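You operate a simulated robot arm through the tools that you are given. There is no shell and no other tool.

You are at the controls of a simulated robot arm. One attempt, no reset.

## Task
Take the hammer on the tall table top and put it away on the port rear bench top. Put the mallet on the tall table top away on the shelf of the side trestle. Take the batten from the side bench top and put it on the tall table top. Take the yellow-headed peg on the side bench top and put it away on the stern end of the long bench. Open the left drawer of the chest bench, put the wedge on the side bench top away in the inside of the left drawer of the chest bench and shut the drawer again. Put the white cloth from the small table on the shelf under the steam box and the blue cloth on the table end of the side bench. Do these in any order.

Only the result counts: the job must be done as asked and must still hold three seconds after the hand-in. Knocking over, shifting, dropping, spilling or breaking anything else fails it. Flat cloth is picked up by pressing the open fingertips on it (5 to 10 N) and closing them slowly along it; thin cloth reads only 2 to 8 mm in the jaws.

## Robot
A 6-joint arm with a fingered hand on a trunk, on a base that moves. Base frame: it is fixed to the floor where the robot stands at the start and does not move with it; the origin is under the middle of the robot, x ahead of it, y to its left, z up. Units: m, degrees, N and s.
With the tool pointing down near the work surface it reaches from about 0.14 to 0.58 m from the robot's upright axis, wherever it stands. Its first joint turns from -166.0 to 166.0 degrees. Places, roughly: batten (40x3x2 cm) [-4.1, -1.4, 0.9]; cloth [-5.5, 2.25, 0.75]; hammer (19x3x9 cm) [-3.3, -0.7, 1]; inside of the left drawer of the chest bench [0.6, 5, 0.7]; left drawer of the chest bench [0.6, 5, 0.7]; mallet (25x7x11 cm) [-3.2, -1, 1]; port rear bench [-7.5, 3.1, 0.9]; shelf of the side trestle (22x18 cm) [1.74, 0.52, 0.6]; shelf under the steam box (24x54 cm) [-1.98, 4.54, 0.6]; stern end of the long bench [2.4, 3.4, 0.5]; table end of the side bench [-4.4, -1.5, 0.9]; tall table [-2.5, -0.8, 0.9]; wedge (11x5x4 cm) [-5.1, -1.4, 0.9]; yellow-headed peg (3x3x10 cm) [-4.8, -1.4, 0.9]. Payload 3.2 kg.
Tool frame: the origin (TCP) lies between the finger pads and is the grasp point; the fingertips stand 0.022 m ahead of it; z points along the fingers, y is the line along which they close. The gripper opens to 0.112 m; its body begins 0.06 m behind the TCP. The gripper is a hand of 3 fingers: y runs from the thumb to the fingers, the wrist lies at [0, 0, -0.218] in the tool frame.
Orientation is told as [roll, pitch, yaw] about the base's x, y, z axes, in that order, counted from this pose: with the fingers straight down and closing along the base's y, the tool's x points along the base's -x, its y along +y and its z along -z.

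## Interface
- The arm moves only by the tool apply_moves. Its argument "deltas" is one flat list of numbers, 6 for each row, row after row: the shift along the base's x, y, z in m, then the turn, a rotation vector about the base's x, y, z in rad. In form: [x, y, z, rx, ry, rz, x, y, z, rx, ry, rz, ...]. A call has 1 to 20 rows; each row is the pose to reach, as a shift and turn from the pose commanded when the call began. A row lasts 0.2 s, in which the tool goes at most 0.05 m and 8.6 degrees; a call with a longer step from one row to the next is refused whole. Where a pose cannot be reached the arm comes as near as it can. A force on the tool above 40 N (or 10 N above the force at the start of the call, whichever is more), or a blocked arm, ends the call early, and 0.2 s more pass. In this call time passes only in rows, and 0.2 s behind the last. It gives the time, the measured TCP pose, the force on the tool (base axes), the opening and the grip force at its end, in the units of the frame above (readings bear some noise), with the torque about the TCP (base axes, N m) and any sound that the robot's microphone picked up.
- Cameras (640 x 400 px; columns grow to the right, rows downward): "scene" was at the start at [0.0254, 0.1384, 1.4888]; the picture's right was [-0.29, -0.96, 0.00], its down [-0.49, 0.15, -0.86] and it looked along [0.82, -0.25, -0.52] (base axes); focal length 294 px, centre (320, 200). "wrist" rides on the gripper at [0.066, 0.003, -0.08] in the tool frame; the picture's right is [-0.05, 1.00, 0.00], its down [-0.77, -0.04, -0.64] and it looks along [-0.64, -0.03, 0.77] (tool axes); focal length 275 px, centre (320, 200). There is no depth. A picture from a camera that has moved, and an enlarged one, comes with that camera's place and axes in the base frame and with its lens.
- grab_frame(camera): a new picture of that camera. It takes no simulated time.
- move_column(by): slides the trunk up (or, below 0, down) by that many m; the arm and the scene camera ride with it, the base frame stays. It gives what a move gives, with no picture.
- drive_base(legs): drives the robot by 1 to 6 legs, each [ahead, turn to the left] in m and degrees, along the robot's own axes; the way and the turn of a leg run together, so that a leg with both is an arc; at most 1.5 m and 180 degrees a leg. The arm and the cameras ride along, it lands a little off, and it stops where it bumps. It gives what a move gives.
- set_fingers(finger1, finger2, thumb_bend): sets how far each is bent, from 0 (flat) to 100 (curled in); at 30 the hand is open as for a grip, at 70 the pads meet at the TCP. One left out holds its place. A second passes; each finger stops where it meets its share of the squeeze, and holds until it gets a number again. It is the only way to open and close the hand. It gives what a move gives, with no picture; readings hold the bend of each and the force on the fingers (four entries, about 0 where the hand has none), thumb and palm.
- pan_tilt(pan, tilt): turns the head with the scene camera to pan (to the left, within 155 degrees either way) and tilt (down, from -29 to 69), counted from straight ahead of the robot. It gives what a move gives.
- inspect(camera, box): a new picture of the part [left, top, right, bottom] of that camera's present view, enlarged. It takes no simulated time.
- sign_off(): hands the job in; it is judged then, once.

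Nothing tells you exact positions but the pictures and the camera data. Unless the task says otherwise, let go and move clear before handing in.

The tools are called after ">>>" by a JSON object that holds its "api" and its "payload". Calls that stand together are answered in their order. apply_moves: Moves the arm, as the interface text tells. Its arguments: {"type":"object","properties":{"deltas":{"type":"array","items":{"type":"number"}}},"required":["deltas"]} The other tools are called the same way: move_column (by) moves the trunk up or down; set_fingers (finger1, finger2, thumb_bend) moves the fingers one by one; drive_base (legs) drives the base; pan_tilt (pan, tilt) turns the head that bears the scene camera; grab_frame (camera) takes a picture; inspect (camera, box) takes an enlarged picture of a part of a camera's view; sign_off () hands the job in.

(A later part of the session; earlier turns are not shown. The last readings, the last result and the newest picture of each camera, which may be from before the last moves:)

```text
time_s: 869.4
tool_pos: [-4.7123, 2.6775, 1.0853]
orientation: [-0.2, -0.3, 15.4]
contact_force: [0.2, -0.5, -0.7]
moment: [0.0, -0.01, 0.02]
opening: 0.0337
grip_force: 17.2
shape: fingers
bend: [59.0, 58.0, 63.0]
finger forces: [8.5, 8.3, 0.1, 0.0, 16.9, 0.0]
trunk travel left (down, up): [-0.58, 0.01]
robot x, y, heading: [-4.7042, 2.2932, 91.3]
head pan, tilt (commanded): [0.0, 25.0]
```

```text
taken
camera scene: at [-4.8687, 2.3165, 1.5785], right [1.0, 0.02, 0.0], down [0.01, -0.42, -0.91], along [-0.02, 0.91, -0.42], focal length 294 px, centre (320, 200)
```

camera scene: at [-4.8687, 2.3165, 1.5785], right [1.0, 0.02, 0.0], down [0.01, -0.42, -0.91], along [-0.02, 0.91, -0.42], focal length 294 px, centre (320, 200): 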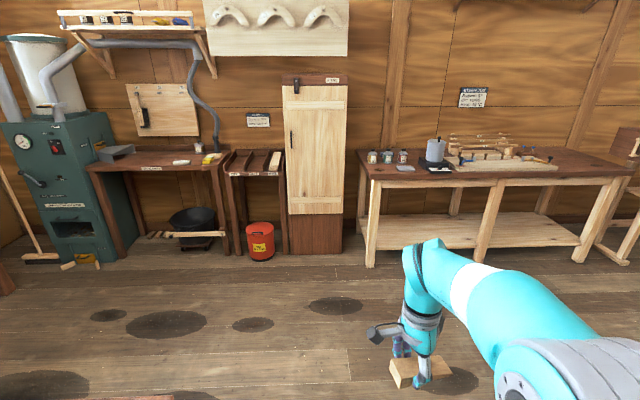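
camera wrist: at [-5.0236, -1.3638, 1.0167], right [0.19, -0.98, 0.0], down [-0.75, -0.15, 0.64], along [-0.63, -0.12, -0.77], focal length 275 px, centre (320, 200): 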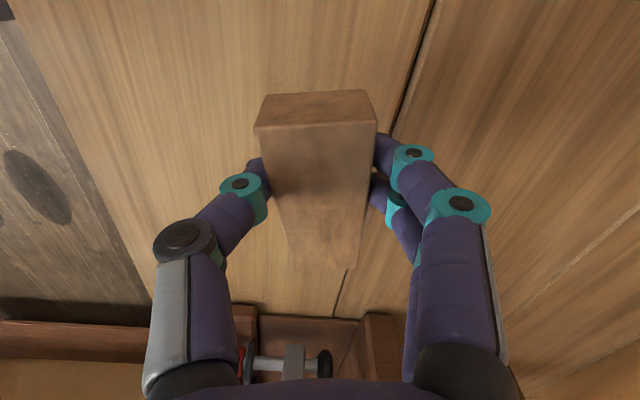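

>>> {"api": "drive_base", "payload": {"legs": [[1.4, 0], [0.25, 0], [0, -91.2], [1.4, 0], [1.4, 0], [1.3, 0]]}}

>>> {"api": "pan_tilt", "payload": {"pan": 15, "tilt": 25}}

>>> {"api": "grab_frame", "payload": {"camera": "scene"}}

```text
time_s: 900.9
tool_pos: [-0.2595, 3.9163, 1.0854]
orientation: [-0.1, -0.3, -76.4]
contact_force: [0.3, -0.7, -1.0]
moment: [0.01, 0.02, 0.03]
opening: 0.0337
grip_force: 16.2
shape: fingers
bend: [59.0, 59.0, 63.0]
finger forces: [8.3, 8.2, 0.0, 0.1, 16.5, 0.1]
trunk travel left (down, up): [-0.58, 0.01]
robot x, y, heading: [-0.6488, 3.92, -0.5]
head pan, tilt (commanded): [0.0, 25.0]
```

```text
time_s: 901.7
tool_pos: [-0.2591, 3.9167, 1.0847]
orientation: [-0.1, -0.3, -76.4]
contact_force: [0.5, -0.2, -0.5]
moment: [-0.01, -0.01, 0.02]
opening: 0.0336
grip_force: 16.7
shape: fingers
bend: [59.0, 59.0, 63.0]
finger forces: [8.4, 8.3, 0.0, 0.1, 16.5, 0.0]
trunk travel left (down, up): [-0.58, 0.01]
robot x, y, heading: [-0.6468, 3.9219, -0.3]
head pan, tilt (commanded): [15.0, 25.0]
```

```text
taken
camera scene: at [-0.6175, 4.1062, 1.5786], right [0.25, -0.97, 0.0], down [-0.41, -0.11, -0.91], along [0.88, 0.23, -0.42], focal length 294 px, centre (320, 200)
```

scene: 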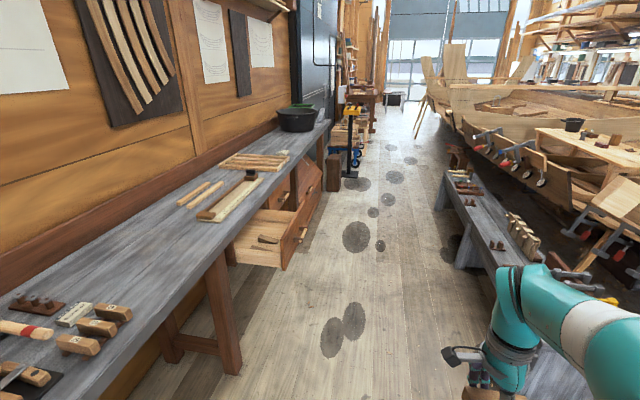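

The drawer is still open. Driving alongside and turning to face it.

>>> {"api": "drive_base", "payload": {"legs": [[1.39, 0], [0, 90.3], [0.2, 0]]}}

>>> {"api": "pan_tilt", "payload": {"pan": 0, "tilt": 45}}

>>> {"api": "grab_frame", "payload": {"camera": "scene"}}

>>> {"api": "grab_frame", "payload": {"camera": "wrist"}}

```text
time_s: 913.7
tool_pos: [0.7583, 4.5008, 1.0849]
orientation: [-0.1, -0.3, 13.9]
contact_force: [0.5, 0.8, -1.6]
moment: [0.0, 0.0, -0.01]
opening: 0.0333
grip_force: 16.4
shape: fingers
bend: [59.0, 59.0, 63.0]
finger forces: [8.3, 8.2, 0.0, 0.0, 16.5, 0.1]
trunk travel left (down, up): [-0.58, 0.01]
robot x, y, heading: [0.7557, 4.1103, 90.0]
head pan, tilt (commanded): [15.0, 25.0]
```

```text
time_s: 914.6
tool_pos: [0.7587, 4.4991, 1.0846]
orientation: [-0.1, -0.3, 13.8]
contact_force: [-0.3, -0.2, 0.0]
moment: [0.01, 0.01, -0.05]
opening: 0.033
grip_force: 16.3
shape: fingers
bend: [59.0, 59.0, 63.0]
finger forces: [8.3, 8.1, 0.0, 0.0, 16.5, 0.0]
trunk travel left (down, up): [-0.58, 0.01]
robot x, y, heading: [0.7587, 4.1119, 89.8]
head pan, tilt (commanded): [0.0, 45.0]
```

```text
taken
camera scene: at [0.5924, 4.1322, 1.5481], right [1.0, 0.0, 0.0], down [0.0, -0.71, -0.71], along [0.0, 0.71, -0.71], focal length 294 px, centre (320, 200)
```

scene: 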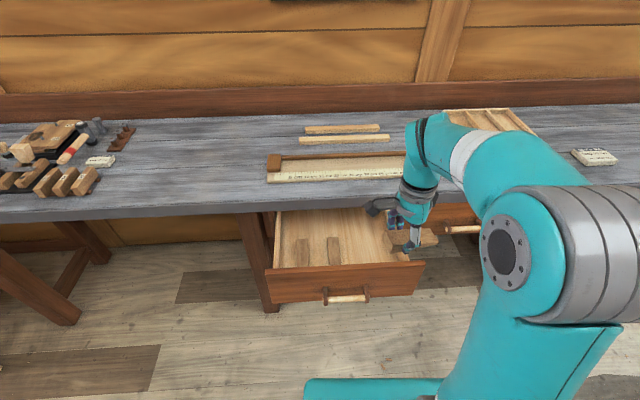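

```text
taken
camera wrist: at [0.6939, 4.4863, 1.1652], right [-0.19, 0.98, 0.0], down [0.75, 0.15, 0.64], along [0.63, 0.12, -0.77], focal length 275 px, centre (320, 200)
```

wrist: 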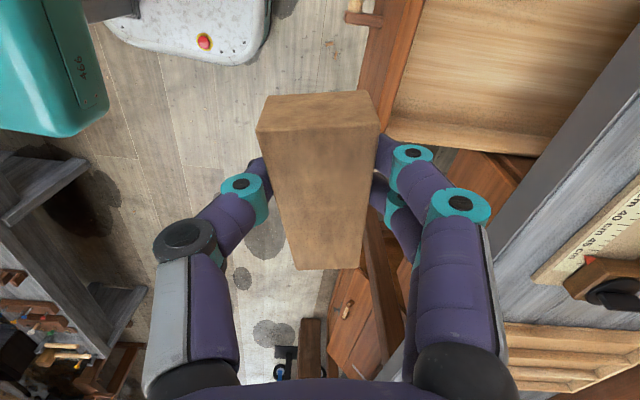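

The free right-hand part of the drawer is around (0.76, 4.705). I'll edge forward 7 cm, square the wedge to the drawer and reach over the front panel.

>>> {"api": "drive_base", "payload": {"legs": [[0.07, 0]]}}

>>> {"api": "apply_moves", "payload": {"deltas": [0, 0.025, -0.025, 0, 0, -0.03, 0, 0.05, -0.05, 0, 0, -0.06, 0, 0.08, -0.08, 0, 0, -0.09, 0, 0.105, -0.11, 0, 0, -0.12, 0.002, 0.13, -0.14, 0, 0, -0.155]}}

>>> {"api": "grab_frame", "payload": {"camera": "scene"}}

>>> {"api": "grab_frame", "payload": {"camera": "wrist"}}

```text
time_s: 915.6
tool_pos: [0.7595, 4.5703, 1.0847]
orientation: [-0.1, -0.4, 13.9]
contact_force: [-0.9, -0.3, -0.6]
moment: [-0.01, 0.01, -0.01]
opening: 0.0335
grip_force: 16.3
shape: fingers
bend: [59.0, 59.0, 63.0]
finger forces: [8.3, 8.2, 0.0, 0.1, 16.6, 0.0]
trunk travel left (down, up): [-0.58, 0.01]
robot x, y, heading: [0.7582, 4.1847, 89.9]
head pan, tilt (commanded): [0.0, 45.0]
```

```text
time_s: 916.8
tool_pos: [0.7604, 4.6983, 0.9437]
orientation: [-0.1, -0.2, 5.0]
contact_force: [0.3, 1.6, 0.3]
moment: [0.02, 0.03, 0.0]
opening: 0.0332
grip_force: 16.6
shape: fingers
bend: [59.0, 59.0, 63.0]
finger forces: [8.3, 8.2, 0.0, 0.0, 16.5, 0.1]
trunk travel left (down, up): [-0.58, 0.01]
robot x, y, heading: [0.758, 4.1809, 90.1]
head pan, tilt (commanded): [0.0, 45.0]
```

```text
taken
camera scene: at [0.5926, 4.2029, 1.548], right [1.0, 0.0, 0.0], down [0.0, -0.71, -0.71], along [0.0, 0.71, -0.71], focal length 294 px, centre (320, 200)
```

scene: 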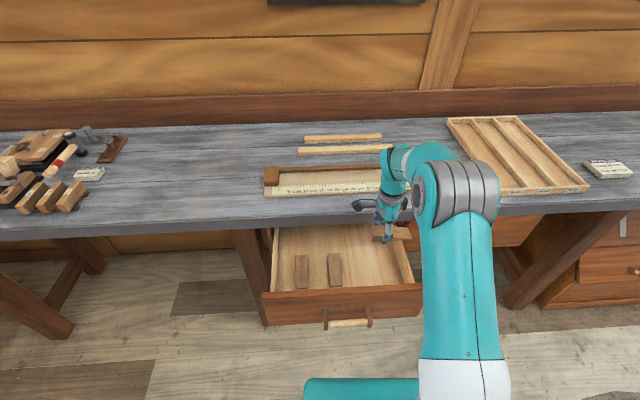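

```text
taken
camera wrist: at [0.6954, 4.6964, 1.0242], right [-0.04, 1.0, 0.0], down [0.77, 0.03, 0.64], along [0.64, 0.03, -0.77], focal length 275 px, centre (320, 200)
```

wrist: 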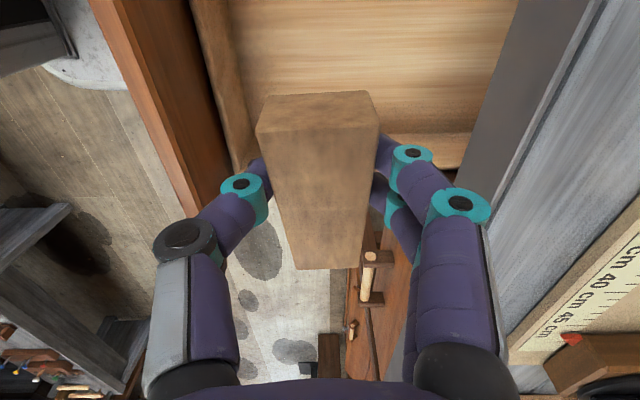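

The drawer's inner right wall is closer than I assumed (x about 0.835), so I'll shift left to x about 0.727 between the wall and the existing block, and centre between front panel and bench edge.

>>> {"api": "apply_moves", "payload": {"deltas": [-0.017, 0.008, 0, 0, 0, 0, -0.033, 0.017, -0.01, 0, 0, 0]}}

>>> {"api": "grab_frame", "payload": {"camera": "wrist"}}

>>> {"api": "inspect", "payload": {"camera": "scene", "box": [250, 170, 450, 340]}}

```text
time_s: 917.4
tool_pos: [0.7278, 4.7162, 0.9351]
orientation: [-0.1, -0.4, 5.1]
contact_force: [-0.2, -0.7, -0.7]
moment: [0.03, -0.04, -0.02]
opening: 0.0331
grip_force: 16.5
shape: fingers
bend: [59.0, 59.0, 63.0]
finger forces: [8.3, 8.2, 0.1, 0.0, 16.5, 0.1]
trunk travel left (down, up): [-0.58, 0.01]
robot x, y, heading: [0.7598, 4.1879, 89.9]
head pan, tilt (commanded): [0.0, 45.0]
```

```text
taken
camera wrist: at [0.6613, 4.7132, 1.0146], right [-0.04, 1.0, 0.0], down [0.77, 0.03, 0.64], along [0.64, 0.03, -0.77], focal length 275 px, centre (320, 200)
```

wrist: 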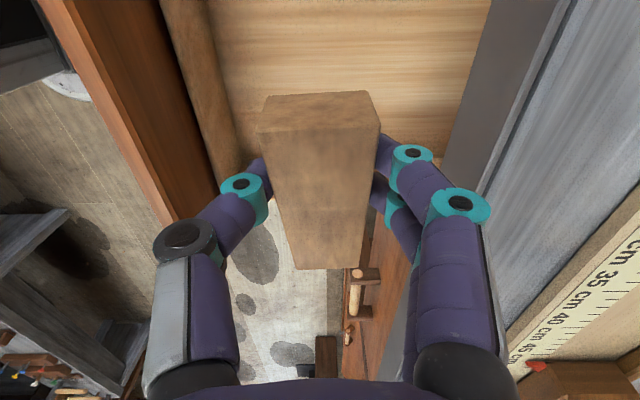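

```text
2.35 times, centred on (350, 255) of scene
camera zoom: at [0.5923, 4.2025, 1.548], right [1.0, 0.0, 0.0], down [0.0, -0.71, -0.71], along [0.0, 0.71, -0.71], focal length 692 px, centre (249, 71)
```

zoom: 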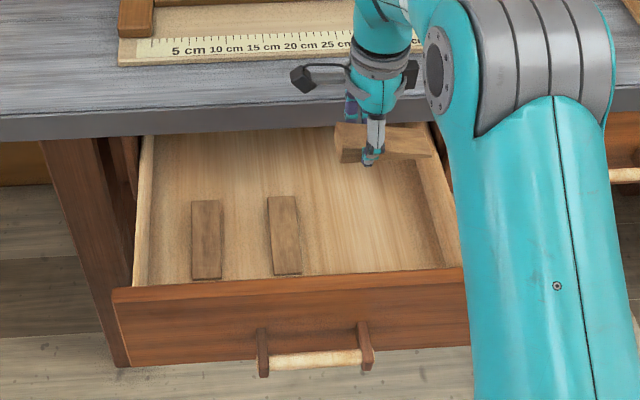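

Good clearance on all sides. Lowering into the drawer.

>>> {"api": "apply_moves", "payload": {"deltas": [0, 0, -0.03, 0, 0, 0, 0, 0, -0.06, 0, 0, 0, 0, 0, -0.09, 0, 0, 0]}}

>>> {"api": "grab_frame", "payload": {"camera": "wrist"}}

>>> {"api": "inspect", "payload": {"camera": "scene", "box": [250, 170, 450, 340]}}

```text
time_s: 918.2
tool_pos: [0.7268, 4.7163, 0.8437]
orientation: [0.0, -0.3, 5.0]
contact_force: [0.4, 0.2, -0.9]
moment: [0.0, 0.03, -0.02]
opening: 0.0333
grip_force: 16.4
shape: fingers
bend: [59.0, 59.0, 63.0]
finger forces: [8.4, 8.3, 0.0, 0.0, 16.5, 0.0]
trunk travel left (down, up): [-0.58, 0.01]
robot x, y, heading: [0.7565, 4.1852, 89.9]
head pan, tilt (commanded): [0.0, 45.0]
```

```text
taken
camera wrist: at [0.6623, 4.7135, 0.9235], right [-0.04, 1.0, 0.0], down [0.77, 0.03, 0.64], along [0.64, 0.03, -0.77], focal length 275 px, centre (320, 200)
```

wrist: 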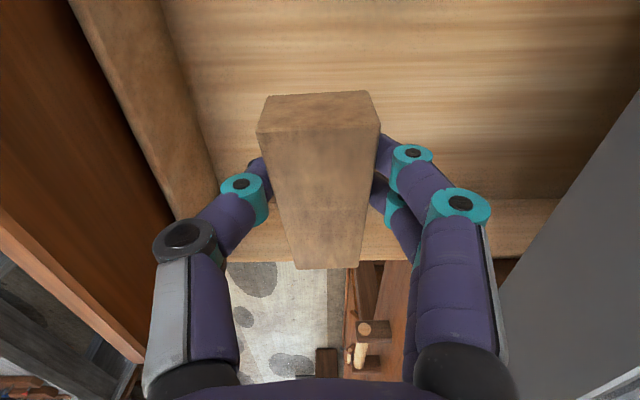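

```text
2.35 times, centred on (350, 255) of scene
camera zoom: at [0.5926, 4.2024, 1.548], right [1.0, 0.0, 0.0], down [0.0, -0.71, -0.71], along [0.0, 0.71, -0.71], focal length 692 px, centre (249, 71)
```

zoom: 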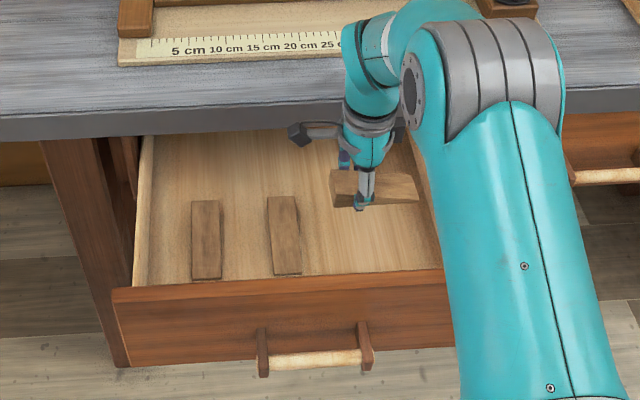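

>>> {"api": "apply_moves", "payload": {"deltas": [0, 0, -0.02, 0, 0, 0, 0, 0, -0.04, 0, 0, 0]}}

>>> {"api": "apply_moves", "payload": {"deltas": [0, 0, -0.01, 0, 0, 0, 0, 0, -0.02, 0, 0, 0]}}

>>> {"api": "grab_frame", "payload": {"camera": "wrist"}}

>>> {"api": "inspect", "payload": {"camera": "scene", "box": [250, 170, 450, 340]}}

```text
time_s: 918.8
tool_pos: [0.7288, 4.716, 0.8044]
orientation: [-0.1, -0.3, 5.1]
contact_force: [-0.7, -0.3, -0.8]
moment: [0.02, 0.02, -0.01]
opening: 0.0329
grip_force: 16.5
shape: fingers
bend: [59.0, 59.0, 63.0]
finger forces: [8.4, 8.3, 0.1, 0.0, 16.5, 0.0]
trunk travel left (down, up): [-0.58, 0.01]
robot x, y, heading: [0.7603, 4.1814, 90.0]
head pan, tilt (commanded): [0.0, 45.0]
```

```text
time_s: 919.4
tool_pos: [0.7283, 4.7156, 0.7833]
orientation: [-0.1, -0.3, 5.0]
contact_force: [0.7, 0.0, -1.4]
moment: [0.0, 0.0, 0.01]
opening: 0.0331
grip_force: 16.8
shape: fingers
bend: [59.0, 59.0, 63.0]
finger forces: [8.3, 8.2, 0.0, 0.1, 16.6, 0.0]
trunk travel left (down, up): [-0.58, 0.01]
robot x, y, heading: [0.761, 4.1809, 89.8]
head pan, tilt (commanded): [0.0, 45.0]
```

```text
taken
camera wrist: at [0.6618, 4.7133, 0.8643], right [-0.04, 1.0, 0.0], down [0.77, 0.03, 0.64], along [0.64, 0.03, -0.77], focal length 275 px, centre (320, 200)
```

wrist: 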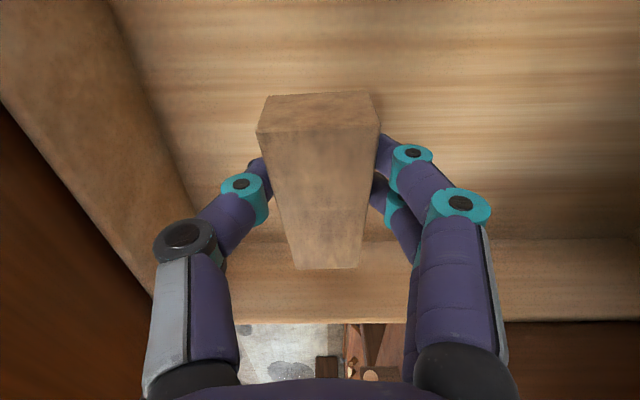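

```text
2.35 times, centred on (350, 255) of scene
camera zoom: at [0.5925, 4.2023, 1.548], right [1.0, 0.0, 0.0], down [0.0, -0.71, -0.71], along [0.0, 0.71, -0.71], focal length 692 px, centre (249, 71)
```

zoom: 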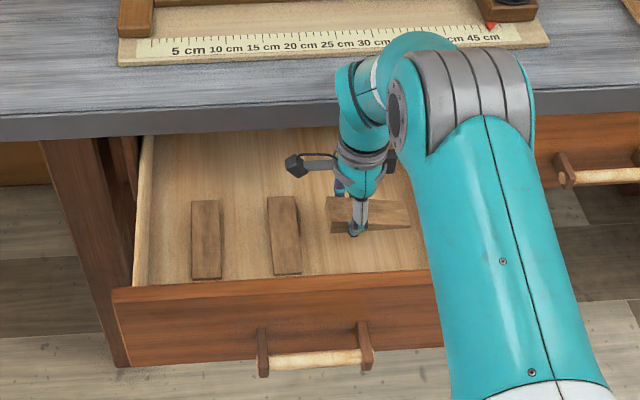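

>>> {"api": "apply_moves", "payload": {"deltas": [0, 0, -0.008, 0, 0, 0, 0, 0, -0.016, 0, 0, 0]}}

>>> {"api": "apply_moves", "payload": {"deltas": [0, 0, -0.006, 0, 0, 0]}}

>>> {"api": "apply_moves", "payload": {"deltas": [0, 0, -0.005, 0, 0, 0]}}

```text
time_s: 920.0
tool_pos: [0.7278, 4.7158, 0.7697]
orientation: [-0.1, -0.3, 5.0]
contact_force: [0.1, 0.2, -0.7]
moment: [0.0, 0.03, -0.02]
opening: 0.033
grip_force: 16.3
shape: fingers
bend: [59.0, 59.0, 63.0]
finger forces: [8.2, 8.3, 0.0, 0.0, 16.6, 0.0]
trunk travel left (down, up): [-0.58, 0.01]
robot x, y, heading: [0.7593, 4.1847, 89.9]
head pan, tilt (commanded): [0.0, 45.0]
```

```text
time_s: 920.4
tool_pos: [0.7279, 4.7158, 0.7622]
orientation: [0.0, -0.3, 5.2]
contact_force: [-0.6, 0.1, 0.3]
moment: [0.01, 0.03, 0.0]
opening: 0.033
grip_force: 16.6
shape: fingers
bend: [59.0, 59.0, 63.0]
finger forces: [8.3, 8.2, 0.0, 0.1, 16.5, 0.0]
trunk travel left (down, up): [-0.58, 0.01]
robot x, y, heading: [0.7585, 4.181, 89.8]
head pan, tilt (commanded): [0.0, 45.0]
```

```text
time_s: 920.8
tool_pos: [0.7281, 4.7168, 0.7578]
orientation: [0.0, -0.3, 5.1]
contact_force: [-0.2, 0.1, -0.7]
moment: [-0.01, -0.01, 0.01]
opening: 0.0331
grip_force: 16.8
shape: fingers
bend: [59.0, 59.0, 63.0]
finger forces: [8.4, 8.1, 0.0, 0.0, 16.5, 0.0]
trunk travel left (down, up): [-0.58, 0.01]
robot x, y, heading: [0.7572, 4.1813, 90.1]
head pan, tilt (commanded): [0.0, 45.0]
```

>>> {"api": "apply_moves", "payload": {"deltas": [0, 0, -0.005, 0, 0, 0]}}

>>> {"api": "apply_moves", "payload": {"deltas": [0, 0, -0.005, 0, 0, 0]}}

>>> {"api": "apply_moves", "payload": {"deltas": [0, 0, -0.004, 0, 0, 0]}}

```text
time_s: 921.2
tool_pos: [0.7275, 4.7159, 0.7531]
orientation: [0.0, -0.3, 5.2]
contact_force: [-0.2, 0.2, -0.1]
moment: [-0.02, 0.01, 0.03]
opening: 0.0333
grip_force: 16.0
shape: fingers
bend: [59.0, 59.0, 63.0]
finger forces: [8.3, 8.2, 0.0, 0.1, 16.5, 0.1]
trunk travel left (down, up): [-0.58, 0.01]
robot x, y, heading: [0.7594, 4.1792, 90.1]
head pan, tilt (commanded): [0.0, 45.0]
```

```text
time_s: 921.6
tool_pos: [0.7275, 4.7157, 0.7466]
orientation: [0.0, -0.3, 5.1]
contact_force: [-0.6, 0.1, 0.1]
moment: [0.03, -0.01, 0.01]
opening: 0.0334
grip_force: 16.4
shape: fingers
bend: [59.0, 59.0, 63.0]
finger forces: [8.4, 8.1, 0.0, 0.0, 16.5, 0.1]
trunk travel left (down, up): [-0.58, 0.01]
robot x, y, heading: [0.7585, 4.1816, 89.9]
head pan, tilt (commanded): [0.0, 45.0]
```

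```text
time_s: 922.0
tool_pos: [0.7275, 4.715, 0.7449]
orientation: [0.0, -0.4, 5.1]
contact_force: [-0.1, 1.1, -0.5]
moment: [-0.03, -0.02, -0.01]
opening: 0.0333
grip_force: 16.7
shape: fingers
bend: [59.0, 59.0, 63.0]
finger forces: [8.2, 8.1, 0.0, 0.0, 16.6, 0.0]
trunk travel left (down, up): [-0.58, 0.01]
robot x, y, heading: [0.7579, 4.1794, 89.8]
head pan, tilt (commanded): [0.0, 45.0]
```

>>> {"api": "grab_frame", "payload": {"camera": "wrist"}}

>>> {"api": "inspect", "payload": {"camera": "scene", "box": [250, 170, 450, 340]}}

```text
taken
camera wrist: at [0.6616, 4.7136, 0.8243], right [-0.04, 1.0, 0.0], down [0.77, 0.03, 0.64], along [0.64, 0.03, -0.77], focal length 275 px, centre (320, 200)
```

wrist: 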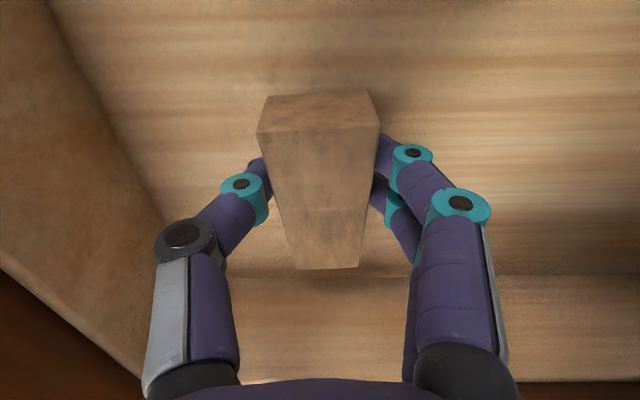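

```text
2.35 times, centred on (350, 255) of scene
camera zoom: at [0.5925, 4.2022, 1.548], right [1.0, 0.0, 0.0], down [0.0, -0.71, -0.71], along [0.0, 0.71, -0.71], focal length 692 px, centre (249, 71)
```

zoom: 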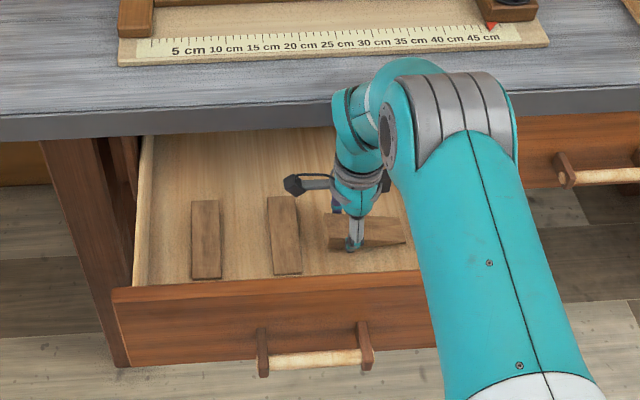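

The drawer floor is about 1 cm further down. Continuing.

>>> {"api": "apply_moves", "payload": {"deltas": [0, 0, -0.004, 0, 0, 0]}}

>>> {"api": "apply_moves", "payload": {"deltas": [0, 0, -0.003, 0, 0, 0]}}

>>> {"api": "apply_moves", "payload": {"deltas": [0, 0, -0.003, 0, 0, 0]}}

```text
time_s: 922.4
tool_pos: [0.7281, 4.7161, 0.7409]
orientation: [-0.1, -0.1, 5.1]
contact_force: [0.2, 0.0, 0.1]
moment: [-0.03, 0.01, -0.03]
opening: 0.0333
grip_force: 16.0
shape: fingers
bend: [59.0, 59.0, 63.0]
finger forces: [8.3, 8.3, 0.1, 0.0, 16.5, 0.1]
trunk travel left (down, up): [-0.58, 0.01]
robot x, y, heading: [0.7596, 4.1802, 90.1]
head pan, tilt (commanded): [0.0, 45.0]
```

```text
time_s: 922.8
tool_pos: [0.7265, 4.7175, 0.7363]
orientation: [-0.1, -0.3, 5.2]
contact_force: [0.8, 0.9, -0.3]
moment: [0.0, -0.01, -0.05]
opening: 0.0331
grip_force: 16.9
shape: fingers
bend: [59.0, 59.0, 63.0]
finger forces: [8.4, 8.2, 0.1, 0.0, 16.5, 0.0]
trunk travel left (down, up): [-0.58, 0.01]
robot x, y, heading: [0.7579, 4.1828, 89.9]
head pan, tilt (commanded): [0.0, 45.0]
```

```text
time_s: 923.2
tool_pos: [0.7266, 4.7164, 0.7332]
orientation: [0.0, -0.3, 5.1]
contact_force: [-0.1, -0.4, -0.4]
moment: [-0.01, 0.0, 0.01]
opening: 0.0331
grip_force: 16.1
shape: fingers
bend: [59.0, 59.0, 63.0]
finger forces: [8.3, 8.1, 0.0, 0.1, 16.6, 0.0]
trunk travel left (down, up): [-0.58, 0.01]
robot x, y, heading: [0.7557, 4.1832, 89.9]
head pan, tilt (commanded): [0.0, 45.0]
```

>>> {"api": "apply_moves", "payload": {"deltas": [0, 0, -0.003, 0, 0, 0]}}

>>> {"api": "apply_moves", "payload": {"deltas": [0, 0, -0.003, 0, 0, 0]}}

>>> {"api": "apply_moves", "payload": {"deltas": [0, 0, -0.003, 0, 0, 0]}}

```text
time_s: 923.6
tool_pos: [0.7274, 4.7158, 0.7309]
orientation: [0.1, -0.3, 5.1]
contact_force: [-0.7, -0.5, -1.4]
moment: [0.02, 0.02, 0.02]
opening: 0.0331
grip_force: 16.4
shape: fingers
bend: [59.0, 59.0, 63.0]
finger forces: [8.3, 8.2, 0.0, 0.0, 16.5, 0.0]
trunk travel left (down, up): [-0.58, 0.01]
robot x, y, heading: [0.7589, 4.1813, 89.8]
head pan, tilt (commanded): [0.0, 45.0]
```

```text
time_s: 924.0
tool_pos: [0.7272, 4.7154, 0.728]
orientation: [0.1, -0.4, 5.1]
contact_force: [-0.5, 0.7, -0.2]
moment: [0.02, -0.01, -0.01]
opening: 0.033
grip_force: 16.4
shape: fingers
bend: [59.0, 59.0, 63.0]
finger forces: [8.2, 8.3, 0.0, 0.1, 16.5, 0.0]
trunk travel left (down, up): [-0.58, 0.01]
robot x, y, heading: [0.7576, 4.1819, 89.9]
head pan, tilt (commanded): [0.0, 45.0]
```

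```text
time_s: 924.4
tool_pos: [0.727, 4.7166, 0.7235]
orientation: [0.1, -0.3, 5.1]
contact_force: [0.1, 0.8, -1.2]
moment: [0.0, 0.04, 0.01]
opening: 0.0333
grip_force: 16.5
shape: fingers
bend: [59.0, 59.0, 63.0]
finger forces: [8.3, 8.2, 0.0, 0.0, 16.5, 0.0]
trunk travel left (down, up): [-0.58, 0.01]
robot x, y, heading: [0.7624, 4.1829, 89.9]
head pan, tilt (commanded): [0.0, 45.0]
```

>>> {"api": "apply_moves", "payload": {"deltas": [0, 0, -0.003, 0, 0, 0]}}

>>> {"api": "apply_moves", "payload": {"deltas": [0, 0, -0.003, 0, 0, 0]}}

>>> {"api": "grab_frame", "payload": {"camera": "wrist"}}

```text
time_s: 924.8
tool_pos: [0.7277, 4.7159, 0.7211]
orientation: [0.0, -0.4, 5.1]
contact_force: [0.1, -0.1, -0.4]
moment: [-0.04, 0.03, 0.0]
opening: 0.0336
grip_force: 16.5
shape: fingers
bend: [59.0, 59.0, 63.0]
finger forces: [8.2, 8.3, 0.0, 0.0, 16.5, 0.0]
trunk travel left (down, up): [-0.58, 0.01]
robot x, y, heading: [0.759, 4.1832, 89.7]
head pan, tilt (commanded): [0.0, 45.0]
```

```text
time_s: 925.2
tool_pos: [0.7271, 4.7163, 0.7171]
orientation: [0.0, -0.4, 5.2]
contact_force: [-0.9, -0.8, 0.0]
moment: [0.0, 0.02, -0.02]
opening: 0.0332
grip_force: 16.9
shape: fingers
bend: [59.0, 59.0, 63.0]
finger forces: [8.3, 8.2, 0.0, 0.1, 16.5, 0.1]
trunk travel left (down, up): [-0.58, 0.01]
robot x, y, heading: [0.7563, 4.1807, 90.0]
head pan, tilt (commanded): [0.0, 45.0]
```

```text
taken
camera wrist: at [0.6616, 4.7138, 0.7989], right [-0.04, 1.0, 0.0], down [0.77, 0.03, 0.64], along [0.64, 0.03, -0.77], focal length 275 px, centre (320, 200)
```

wrist: 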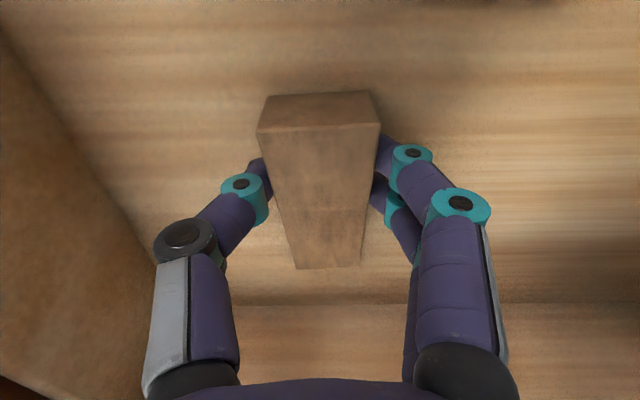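

>>> {"api": "apply_moves", "payload": {"deltas": [0, 0, -0.003, 0, 0, 0]}}

>>> {"api": "apply_moves", "payload": {"deltas": [0, 0, -0.003, 0, 0, 0]}}

>>> {"api": "apply_moves", "payload": {"deltas": [0, 0, -0.003, 0, 0, 0]}}

```text
time_s: 925.6
tool_pos: [0.7282, 4.7149, 0.7164]
orientation: [0.1, -0.2, 5.0]
contact_force: [-0.5, 0.2, -0.4]
moment: [0.01, -0.01, 0.02]
opening: 0.0333
grip_force: 16.9
shape: fingers
bend: [59.0, 59.0, 63.0]
finger forces: [8.3, 8.5, 0.0, 0.0, 16.7, 0.0]
trunk travel left (down, up): [-0.58, 0.01]
robot x, y, heading: [0.7574, 4.1827, 90.1]
head pan, tilt (commanded): [0.0, 45.0]
```

```text
time_s: 926.0
tool_pos: [0.7253, 4.7159, 0.7143]
orientation: [0.1, -0.3, 5.1]
contact_force: [-0.8, -0.3, 10.3]
moment: [0.11, -0.04, -0.03]
opening: 0.0328
grip_force: 18.4
shape: fingers
bend: [60.0, 60.0, 64.0]
finger forces: [8.9, 9.6, 0.1, 0.0, 18.4, 0.1]
trunk travel left (down, up): [-0.58, 0.01]
robot x, y, heading: [0.758, 4.1831, 89.6]
head pan, tilt (commanded): [0.0, 45.0]
```

```text
time_s: 926.4
tool_pos: [0.7286, 4.7155, 0.712]
orientation: [0.4, -0.3, 5.1]
contact_force: [-1.8, 0.4, 28.2]
moment: [0.1, -0.03, -0.02]
opening: 0.0328
grip_force: 20.8
shape: fingers
bend: [61.0, 61.0, 65.0]
finger forces: [10.5, 10.8, 0.0, 0.0, 20.3, 0.1]
trunk travel left (down, up): [-0.58, 0.01]
robot x, y, heading: [0.7578, 4.1844, 89.9]
head pan, tilt (commanded): [0.0, 45.0]
```

The wedge is on the drawer floor. Easing off and releasing.

>>> {"api": "apply_moves", "payload": {"deltas": [0, 0, 0.005, 0, 0, 0]}}

>>> {"api": "set_fingers", "payload": {"finger1": 59, "finger2": 59, "thumb_bend": 59}}

>>> {"api": "apply_moves", "payload": {"deltas": [0, 0, 0.004, 0, 0, 0]}}

>>> {"api": "set_fingers", "payload": {"finger1": 49, "finger2": 49, "thumb_bend": 49}}

>>> {"api": "grab_frame", "payload": {"camera": "wrist"}}

```text
time_s: 926.8
tool_pos: [0.7285, 4.7149, 0.7152]
orientation: [-0.1, -0.4, 5.1]
contact_force: [-2.0, 1.0, 6.1]
moment: [0.12, 0.03, -0.02]
opening: 0.033
grip_force: 18.8
shape: fingers
bend: [61.0, 61.0, 65.0]
finger forces: [9.7, 9.7, 0.1, 0.0, 18.3, 0.0]
trunk travel left (down, up): [-0.58, 0.01]
robot x, y, heading: [0.7577, 4.1837, 89.9]
head pan, tilt (commanded): [0.0, 45.0]
```

```text
time_s: 927.8
tool_pos: [0.7275, 4.7162, 0.715]
orientation: [-0.2, -0.3, 5.1]
contact_force: [-0.1, -0.5, 1.6]
moment: [-0.05, -0.02, -0.01]
opening: 0.0363
grip_force: 2.4
shape: fingers
bend: [57.0, 57.0, 58.0]
finger forces: [1.2, 1.2, 0.0, 0.1, 3.1, 0.0]
trunk travel left (down, up): [-0.58, 0.01]
robot x, y, heading: [0.76, 4.1797, 89.8]
head pan, tilt (commanded): [0.0, 45.0]
```

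```text
time_s: 928.2
tool_pos: [0.7271, 4.7161, 0.7192]
orientation: [-0.1, -0.2, 5.2]
contact_force: [-0.6, 0.5, -0.6]
moment: [-0.04, -0.01, 0.03]
opening: 0.0361
grip_force: 2.9
shape: fingers
bend: [57.0, 57.0, 58.0]
finger forces: [1.4, 1.1, 0.0, 0.1, 2.5, 0.0]
trunk travel left (down, up): [-0.58, 0.01]
robot x, y, heading: [0.7611, 4.1806, 89.7]
head pan, tilt (commanded): [0.0, 45.0]
```

```text
time_s: 929.2
tool_pos: [0.7276, 4.7155, 0.7189]
orientation: [-0.2, -0.3, 5.1]
contact_force: [-0.1, 0.5, 0.4]
moment: [0.01, 0.0, 0.02]
opening: 0.0572
grip_force: 0.0
shape: fingers
bend: [49.0, 49.0, 49.0]
finger forces: [0.1, 0.0, 0.0, 0.1, 0.0, 0.0]
trunk travel left (down, up): [-0.58, 0.01]
robot x, y, heading: [0.7604, 4.1859, 90.3]
head pan, tilt (commanded): [0.0, 45.0]
```

```text
taken
camera wrist: at [0.6619, 4.7132, 0.7994], right [-0.04, 1.0, 0.0], down [0.77, 0.03, 0.64], along [0.64, 0.03, -0.77], focal length 275 px, centre (320, 200)
```

wrist: 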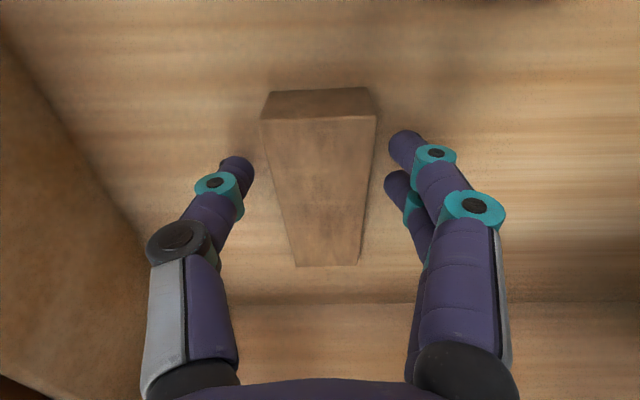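

The wedge rests in the drawer. Rising straight out and pulling back.

>>> {"api": "apply_moves", "payload": {"deltas": [0, 0, 0.03, 0, 0, 0, 0, 0, 0.07, 0, 0, 0, 0, 0, 0.11, 0, 0, 0, 0, 0, 0.15, 0, 0, 0, 0, 0, 0.19, 0, 0, 0, 0, -0.02, 0.23, 0, 0, 0, 0, -0.05, 0.26, 0, 0, 0, 0, -0.09, 0.28, 0, 0, 0, 0, -0.13, 0.3, 0, 0, 0, 0, -0.17, 0.32, 0, 0, 0]}}

>>> {"api": "grab_frame", "payload": {"camera": "scene"}}

```text
time_s: 931.4
tool_pos: [0.7267, 4.5454, 1.0405]
orientation: [0.0, -0.3, 5.2]
contact_force: [-0.3, -0.9, -0.1]
moment: [0.0, 0.0, 0.01]
opening: 0.0572
grip_force: 0.1
shape: fingers
bend: [49.0, 49.0, 49.0]
finger forces: [0.0, 0.0, 0.0, 0.0, 0.1, 0.0]
trunk travel left (down, up): [-0.58, 0.01]
robot x, y, heading: [0.7578, 4.1804, 89.8]
head pan, tilt (commanded): [0.0, 45.0]
```

```text
taken
camera scene: at [0.5926, 4.201, 1.548], right [1.0, 0.0, 0.0], down [0.0, -0.71, -0.71], along [0.0, 0.71, -0.71], focal length 294 px, centre (320, 200)
```

scene: 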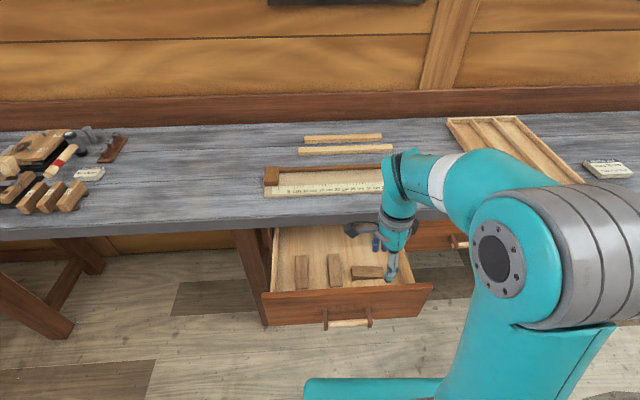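

The wedge is inside alongside the other blocks. Now to shut the drawer I'll back off, lower the trunk, point the hand forward again and push the front panel with fingers straddling the bar.

>>> {"api": "apply_moves", "payload": {"deltas": [0, -0.04, 0, 0, 0, 0, 0, -0.08, 0, 0, 0, 0, 0, -0.1, 0, 0, 0, 0]}}

>>> {"api": "drive_base", "payload": {"legs": [[-0.11, 0]]}}

>>> {"api": "move_column", "payload": {"by": -0.4}}

>>> {"api": "move_column", "payload": {"by": -0.12}}

>>> {"api": "set_fingers", "payload": {"finger1": 46, "finger2": 46, "thumb_bend": 46}}

```text
time_s: 932.2
tool_pos: [0.7276, 4.446, 1.0399]
orientation: [0.0, -0.3, 5.0]
contact_force: [-0.6, 0.3, -0.8]
moment: [0.02, 0.0, -0.02]
opening: 0.0575
grip_force: 0.0
shape: fingers
bend: [49.0, 49.0, 49.0]
finger forces: [0.1, 0.0, 0.0, 0.0, 0.1, 0.0]
trunk travel left (down, up): [-0.58, 0.01]
robot x, y, heading: [0.7578, 4.1837, 90.2]
head pan, tilt (commanded): [0.0, 45.0]
```

```text
time_s: 933.4
tool_pos: [0.7268, 4.3351, 1.039]
orientation: [0.0, -0.2, 5.1]
contact_force: [0.2, -0.1, 0.6]
moment: [0.01, -0.01, -0.01]
opening: 0.0574
grip_force: 0.0
shape: fingers
bend: [49.0, 49.0, 49.0]
finger forces: [0.1, 0.1, 0.1, 0.1, 0.0, 0.1]
trunk travel left (down, up): [-0.58, 0.01]
robot x, y, heading: [0.7632, 4.073, 89.9]
head pan, tilt (commanded): [0.0, 45.0]
```

```text
time_s: 937.2
tool_pos: [0.7269, 4.3369, 0.6401]
orientation: [0.0, -0.3, 5.1]
contact_force: [0.1, -0.5, -0.2]
moment: [0.03, 0.0, -0.02]
opening: 0.0578
grip_force: 0.1
shape: fingers
bend: [49.0, 49.0, 49.0]
finger forces: [0.1, 0.0, 0.0, 0.0, 0.1, 0.0]
trunk travel left (down, up): [-0.18, 0.41]
robot x, y, heading: [0.7584, 4.0681, 90.1]
head pan, tilt (commanded): [0.0, 45.0]
```

```text
time_s: 938.7
tool_pos: [0.7263, 4.3358, 0.5185]
orientation: [0.0, -0.2, 5.1]
contact_force: [-0.2, 0.0, -0.2]
moment: [0.0, 0.0, -0.02]
opening: 0.0576
grip_force: 0.1
shape: fingers
bend: [49.0, 49.0, 49.0]
finger forces: [0.0, 0.0, 0.0, 0.0, 0.1, 0.1]
trunk travel left (down, up): [-0.06, 0.53]
robot x, y, heading: [0.7573, 4.0713, 89.8]
head pan, tilt (commanded): [0.0, 45.0]
```

```text
time_s: 939.7
tool_pos: [0.7274, 4.3361, 0.5192]
orientation: [0.0, -0.3, 5.2]
contact_force: [-0.7, -0.1, -0.6]
moment: [-0.05, -0.01, 0.02]
opening: 0.0658
grip_force: 0.0
shape: fingers
bend: [46.0, 46.0, 46.0]
finger forces: [0.0, 0.0, 0.0, 0.1, 0.0, 0.0]
trunk travel left (down, up): [-0.06, 0.53]
robot x, y, heading: [0.7546, 4.0719, 90.0]
head pan, tilt (commanded): [0.0, 45.0]
```

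>>> {"api": "apply_moves", "payload": {"deltas": [-0.003, 0.008, 0.02, 0.142, 0.013, 0, -0.006, 0.016, 0.04, 0.284, 0.026, 0, -0.009, 0.024, 0.06, 0.427, 0.039, 0, -0.012, 0.032, 0.08, 0.569, 0.052, 0, -0.015, 0.04, 0.1, 0.711, 0.065, 0, -0.018, 0.048, 0.12, 0.853, 0.078, 0, -0.021, 0.056, 0.14, 0.995, 0.091, 0, -0.024, 0.064, 0.16, 1.137, 0.104, 0, -0.027, 0.072, 0.18, 1.28, 0.117, 0, -0.03, 0.08, 0.2, 1.422, 0.13, 0, -0.033, 0.09, 0.225, 1.564, 0.143, 0]}}

>>> {"api": "pan_tilt", "payload": {"pan": 0, "tilt": 35}}

>>> {"api": "grab_frame", "payload": {"camera": "scene"}}

>>> {"api": "grab_frame", "payload": {"camera": "wrist"}}

```text
time_s: 941.2
tool_pos: [0.7061, 4.3978, 0.6037]
orientation: [42.0, -3.2, 4.9]
contact_force: [-0.5, 0.5, -0.1]
moment: [0.02, -0.02, -0.04]
opening: 0.0661
grip_force: 0.0
shape: fingers
bend: [46.0, 46.0, 46.0]
finger forces: [0.1, 0.1, 0.0, 0.1, 0.1, 0.0]
out of reach, approached as far as the arm can: row 7
trunk travel left (down, up): [-0.06, 0.53]
robot x, y, heading: [0.7607, 4.0725, 90.0]
head pan, tilt (commanded): [0.0, 45.0]
stopped in row 7: the arm was blocked; the commanded pose is now the measured one
```

```text
time_s: 941.9
tool_pos: [0.7056, 4.3967, 0.6041]
orientation: [42.1, -3.2, 4.8]
contact_force: [-0.4, -0.7, -0.4]
moment: [0.02, 0.01, -0.05]
opening: 0.0659
grip_force: 0.0
shape: fingers
bend: [46.0, 46.0, 46.0]
finger forces: [0.1, 0.1, 0.0, 0.0, 0.1, 0.0]
trunk travel left (down, up): [-0.06, 0.53]
robot x, y, heading: [0.7577, 4.0679, 89.9]
head pan, tilt (commanded): [0.0, 35.0]
```

```text
taken
camera scene: at [0.5903, 4.1041, 1.0424], right [1.0, 0.0, 0.0], down [0.0, -0.58, -0.82], along [0.0, 0.82, -0.58], focal length 294 px, centre (320, 200)
```

scene: 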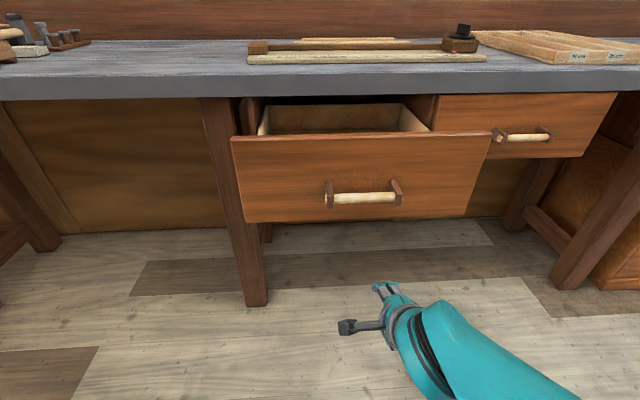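

```text
taken
camera wrist: at [0.641, 4.3403, 0.6622], right [-0.05, 0.74, 0.67], down [0.78, -0.39, 0.49], along [0.62, 0.55, -0.56], focal length 275 px, centre (320, 200)
```

wrist: 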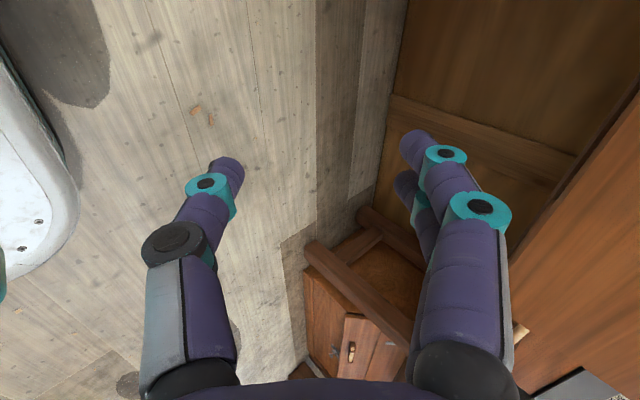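

The wrist was folding into my own platform, so I need more room. I'll back the base up 13 cm and extend the arm forward as I finish the rotation; the final push can be done by driving forward.

>>> {"api": "drive_base", "payload": {"legs": [[-0.13, 0]]}}

>>> {"api": "apply_moves", "payload": {"deltas": [0, 0.03, 0.01, 0, 0, 0, 0, 0.06, 0.02, 0, 0, 0, 0, 0.09, 0.03, 0.0, 0.0, 0]}}

>>> {"api": "apply_moves", "payload": {"deltas": [0, 0.01, 0.015, 0.14, 0.013, 0, 0, 0.02, 0.03, 0.28, 0.026, 0, 0, 0.03, 0.05, 0.42, 0.038, 0, 0, 0.04, 0.07, 0.56, 0.051, 0, 0, 0.05, 0.09, 0.7, 0.064, 0, 0, 0.055, 0.11, 0.834, 0.076, 0]}}

>>> {"api": "grab_frame", "payload": {"camera": "scene"}}

>>> {"api": "grab_frame", "payload": {"camera": "wrist"}}

```text
time_s: 943.2
tool_pos: [0.7049, 4.2665, 0.6045]
orientation: [42.0, -3.0, 4.8]
contact_force: [-0.1, -0.2, 0.0]
moment: [-0.02, -0.02, 0.04]
opening: 0.0662
grip_force: 0.0
shape: fingers
bend: [46.0, 46.0, 46.0]
finger forces: [0.0, 0.0, 0.0, 0.0, 0.0, 0.0]
trunk travel left (down, up): [-0.06, 0.53]
robot x, y, heading: [0.7592, 3.9418, 89.6]
head pan, tilt (commanded): [0.0, 35.0]
```

```text
time_s: 944.0
tool_pos: [0.7063, 4.3535, 0.6368]
orientation: [42.4, -3.0, 4.8]
contact_force: [0.0, 0.8, -0.2]
moment: [-0.01, 0.0, -0.01]
opening: 0.0661
grip_force: 0.0
shape: fingers
bend: [46.0, 46.0, 46.0]
finger forces: [0.0, 0.0, 0.0, 0.0, 0.0, 0.1]
trunk travel left (down, up): [-0.06, 0.53]
robot x, y, heading: [0.7556, 3.9413, 89.9]
head pan, tilt (commanded): [0.0, 35.0]
```

```text
time_s: 945.4
tool_pos: [0.6902, 4.4009, 0.757]
orientation: [90.3, -1.6, 2.5]
contact_force: [-0.5, -0.7, -0.4]
moment: [0.0, -0.02, -0.01]
opening: 0.0662
grip_force: 0.1
shape: fingers
bend: [46.0, 46.0, 46.0]
finger forces: [0.0, 0.0, 0.1, 0.0, 0.0, 0.0]
out of reach, approached as far as the arm can: row 6
trunk travel left (down, up): [-0.06, 0.53]
robot x, y, heading: [0.7576, 3.9409, 89.9]
head pan, tilt (commanded): [0.0, 35.0]
```

```text
taken
camera scene: at [0.5923, 3.9681, 1.0428], right [1.0, 0.0, 0.0], down [0.0, -0.57, -0.82], along [0.0, 0.82, -0.57], focal length 294 px, centre (320, 200)
```

scene: 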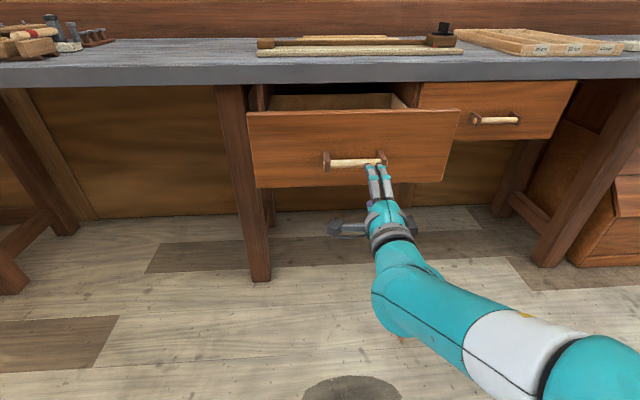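

```text
taken
camera wrist: at [0.6269, 4.3188, 0.7574], right [0.02, -0.01, 1.0], down [0.8, -0.6, -0.02], along [0.6, 0.8, -0.01], focal length 275 px, centre (320, 200)
```

wrist: 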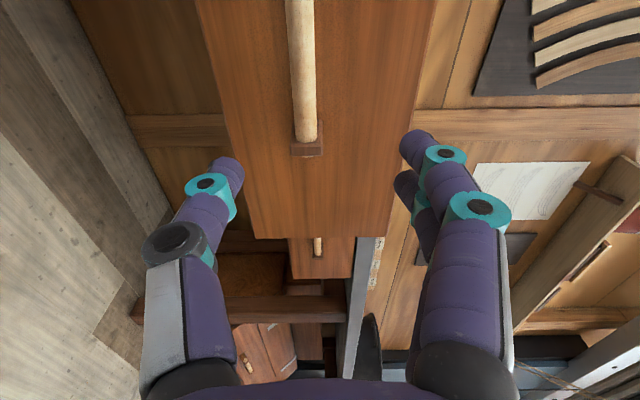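

The hand points forward, level with the bar (z about 0.743). Moving up to straddle the bar.

>>> {"api": "apply_moves", "payload": {"deltas": [-0.004, 0.03, -0.006, 0, 0, 0.02, -0.008, 0.06, -0.012, 0, 0, 0.04, -0.01, 0.09, -0.012, 0, 0, 0.044, -0.012, 0.115, -0.012, 0, 0, 0.044]}}

>>> {"api": "grab_frame", "payload": {"camera": "wrist"}}

>>> {"api": "inspect", "payload": {"camera": "scene", "box": [240, 80, 480, 250]}}

```text
time_s: 946.4
tool_pos: [0.6468, 4.5131, 0.7646]
orientation: [89.8, -1.7, 4.2]
contact_force: [0.5, -1.2, -0.1]
moment: [-0.02, 0.0, -0.03]
opening: 0.0662
grip_force: 0.0
shape: fingers
bend: [46.0, 46.0, 46.0]
finger forces: [0.0, 0.0, 0.0, 0.0, 0.0, 0.0]
out of reach, approached as far as the arm can: row 1, 2, 3, 4
trunk travel left (down, up): [-0.06, 0.53]
robot x, y, heading: [0.7557, 3.9392, 89.8]
head pan, tilt (commanded): [0.0, 35.0]
```

```text
taken
camera wrist: at [0.589, 4.4284, 0.7668], right [0.02, 0.0, 1.0], down [0.82, -0.58, -0.01], along [0.58, 0.82, -0.01], focal length 275 px, centre (320, 200)
```

wrist: 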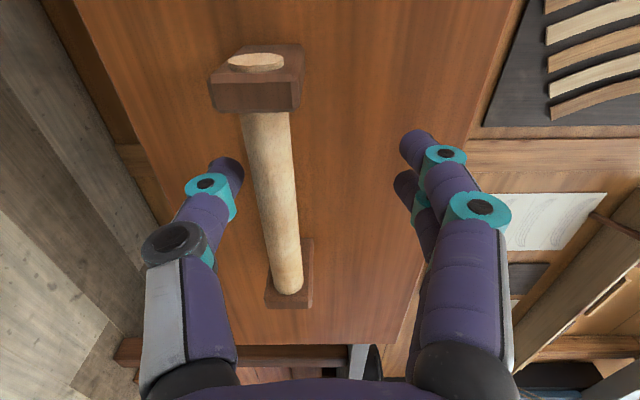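

```text
2.35 times, centred on (360, 165) of scene
camera zoom: at [0.5923, 3.9679, 1.0428], right [1.0, 0.0, 0.0], down [0.0, -0.57, -0.82], along [0.0, 0.82, -0.57], focal length 692 px, centre (226, 282)
```

zoom: 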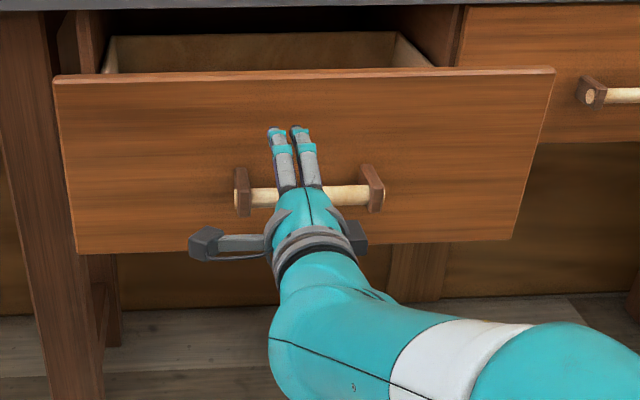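

The arm drifted slightly high and left at its limit. Correcting down 2 cm and right 2.5 cm.

>>> {"api": "apply_moves", "payload": {"deltas": [0.01, 0, -0.007, 0, 0, 0, 0.02, 0, -0.014, 0, 0, 0, 0.025, 0, -0.02, 0, 0, 0]}}

>>> {"api": "grab_frame", "payload": {"camera": "wrist"}}

```text
time_s: 947.2
tool_pos: [0.646, 4.5096, 0.763]
orientation: [89.9, -1.7, 4.3]
contact_force: [0.1, 0.1, -0.3]
moment: [-0.01, -0.01, 0.0]
opening: 0.0665
grip_force: 0.0
shape: fingers
bend: [46.0, 46.0, 46.0]
finger forces: [0.0, 0.0, 0.0, 0.0, 0.0, 0.0]
out of reach, approached as far as the arm can: row 1, 2, 3
trunk travel left (down, up): [-0.06, 0.53]
robot x, y, heading: [0.7575, 3.9425, 90.0]
head pan, tilt (commanded): [0.0, 35.0]
```

```text
taken
camera wrist: at [0.5869, 4.4246, 0.7647], right [0.02, 0.0, 1.0], down [0.82, -0.58, -0.01], along [0.58, 0.82, -0.01], focal length 275 px, centre (320, 200)
```

wrist: 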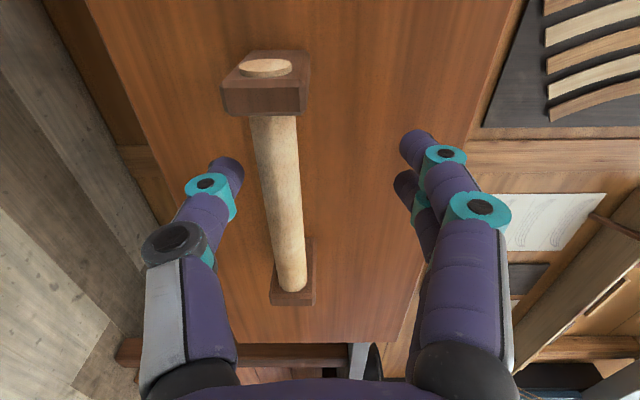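

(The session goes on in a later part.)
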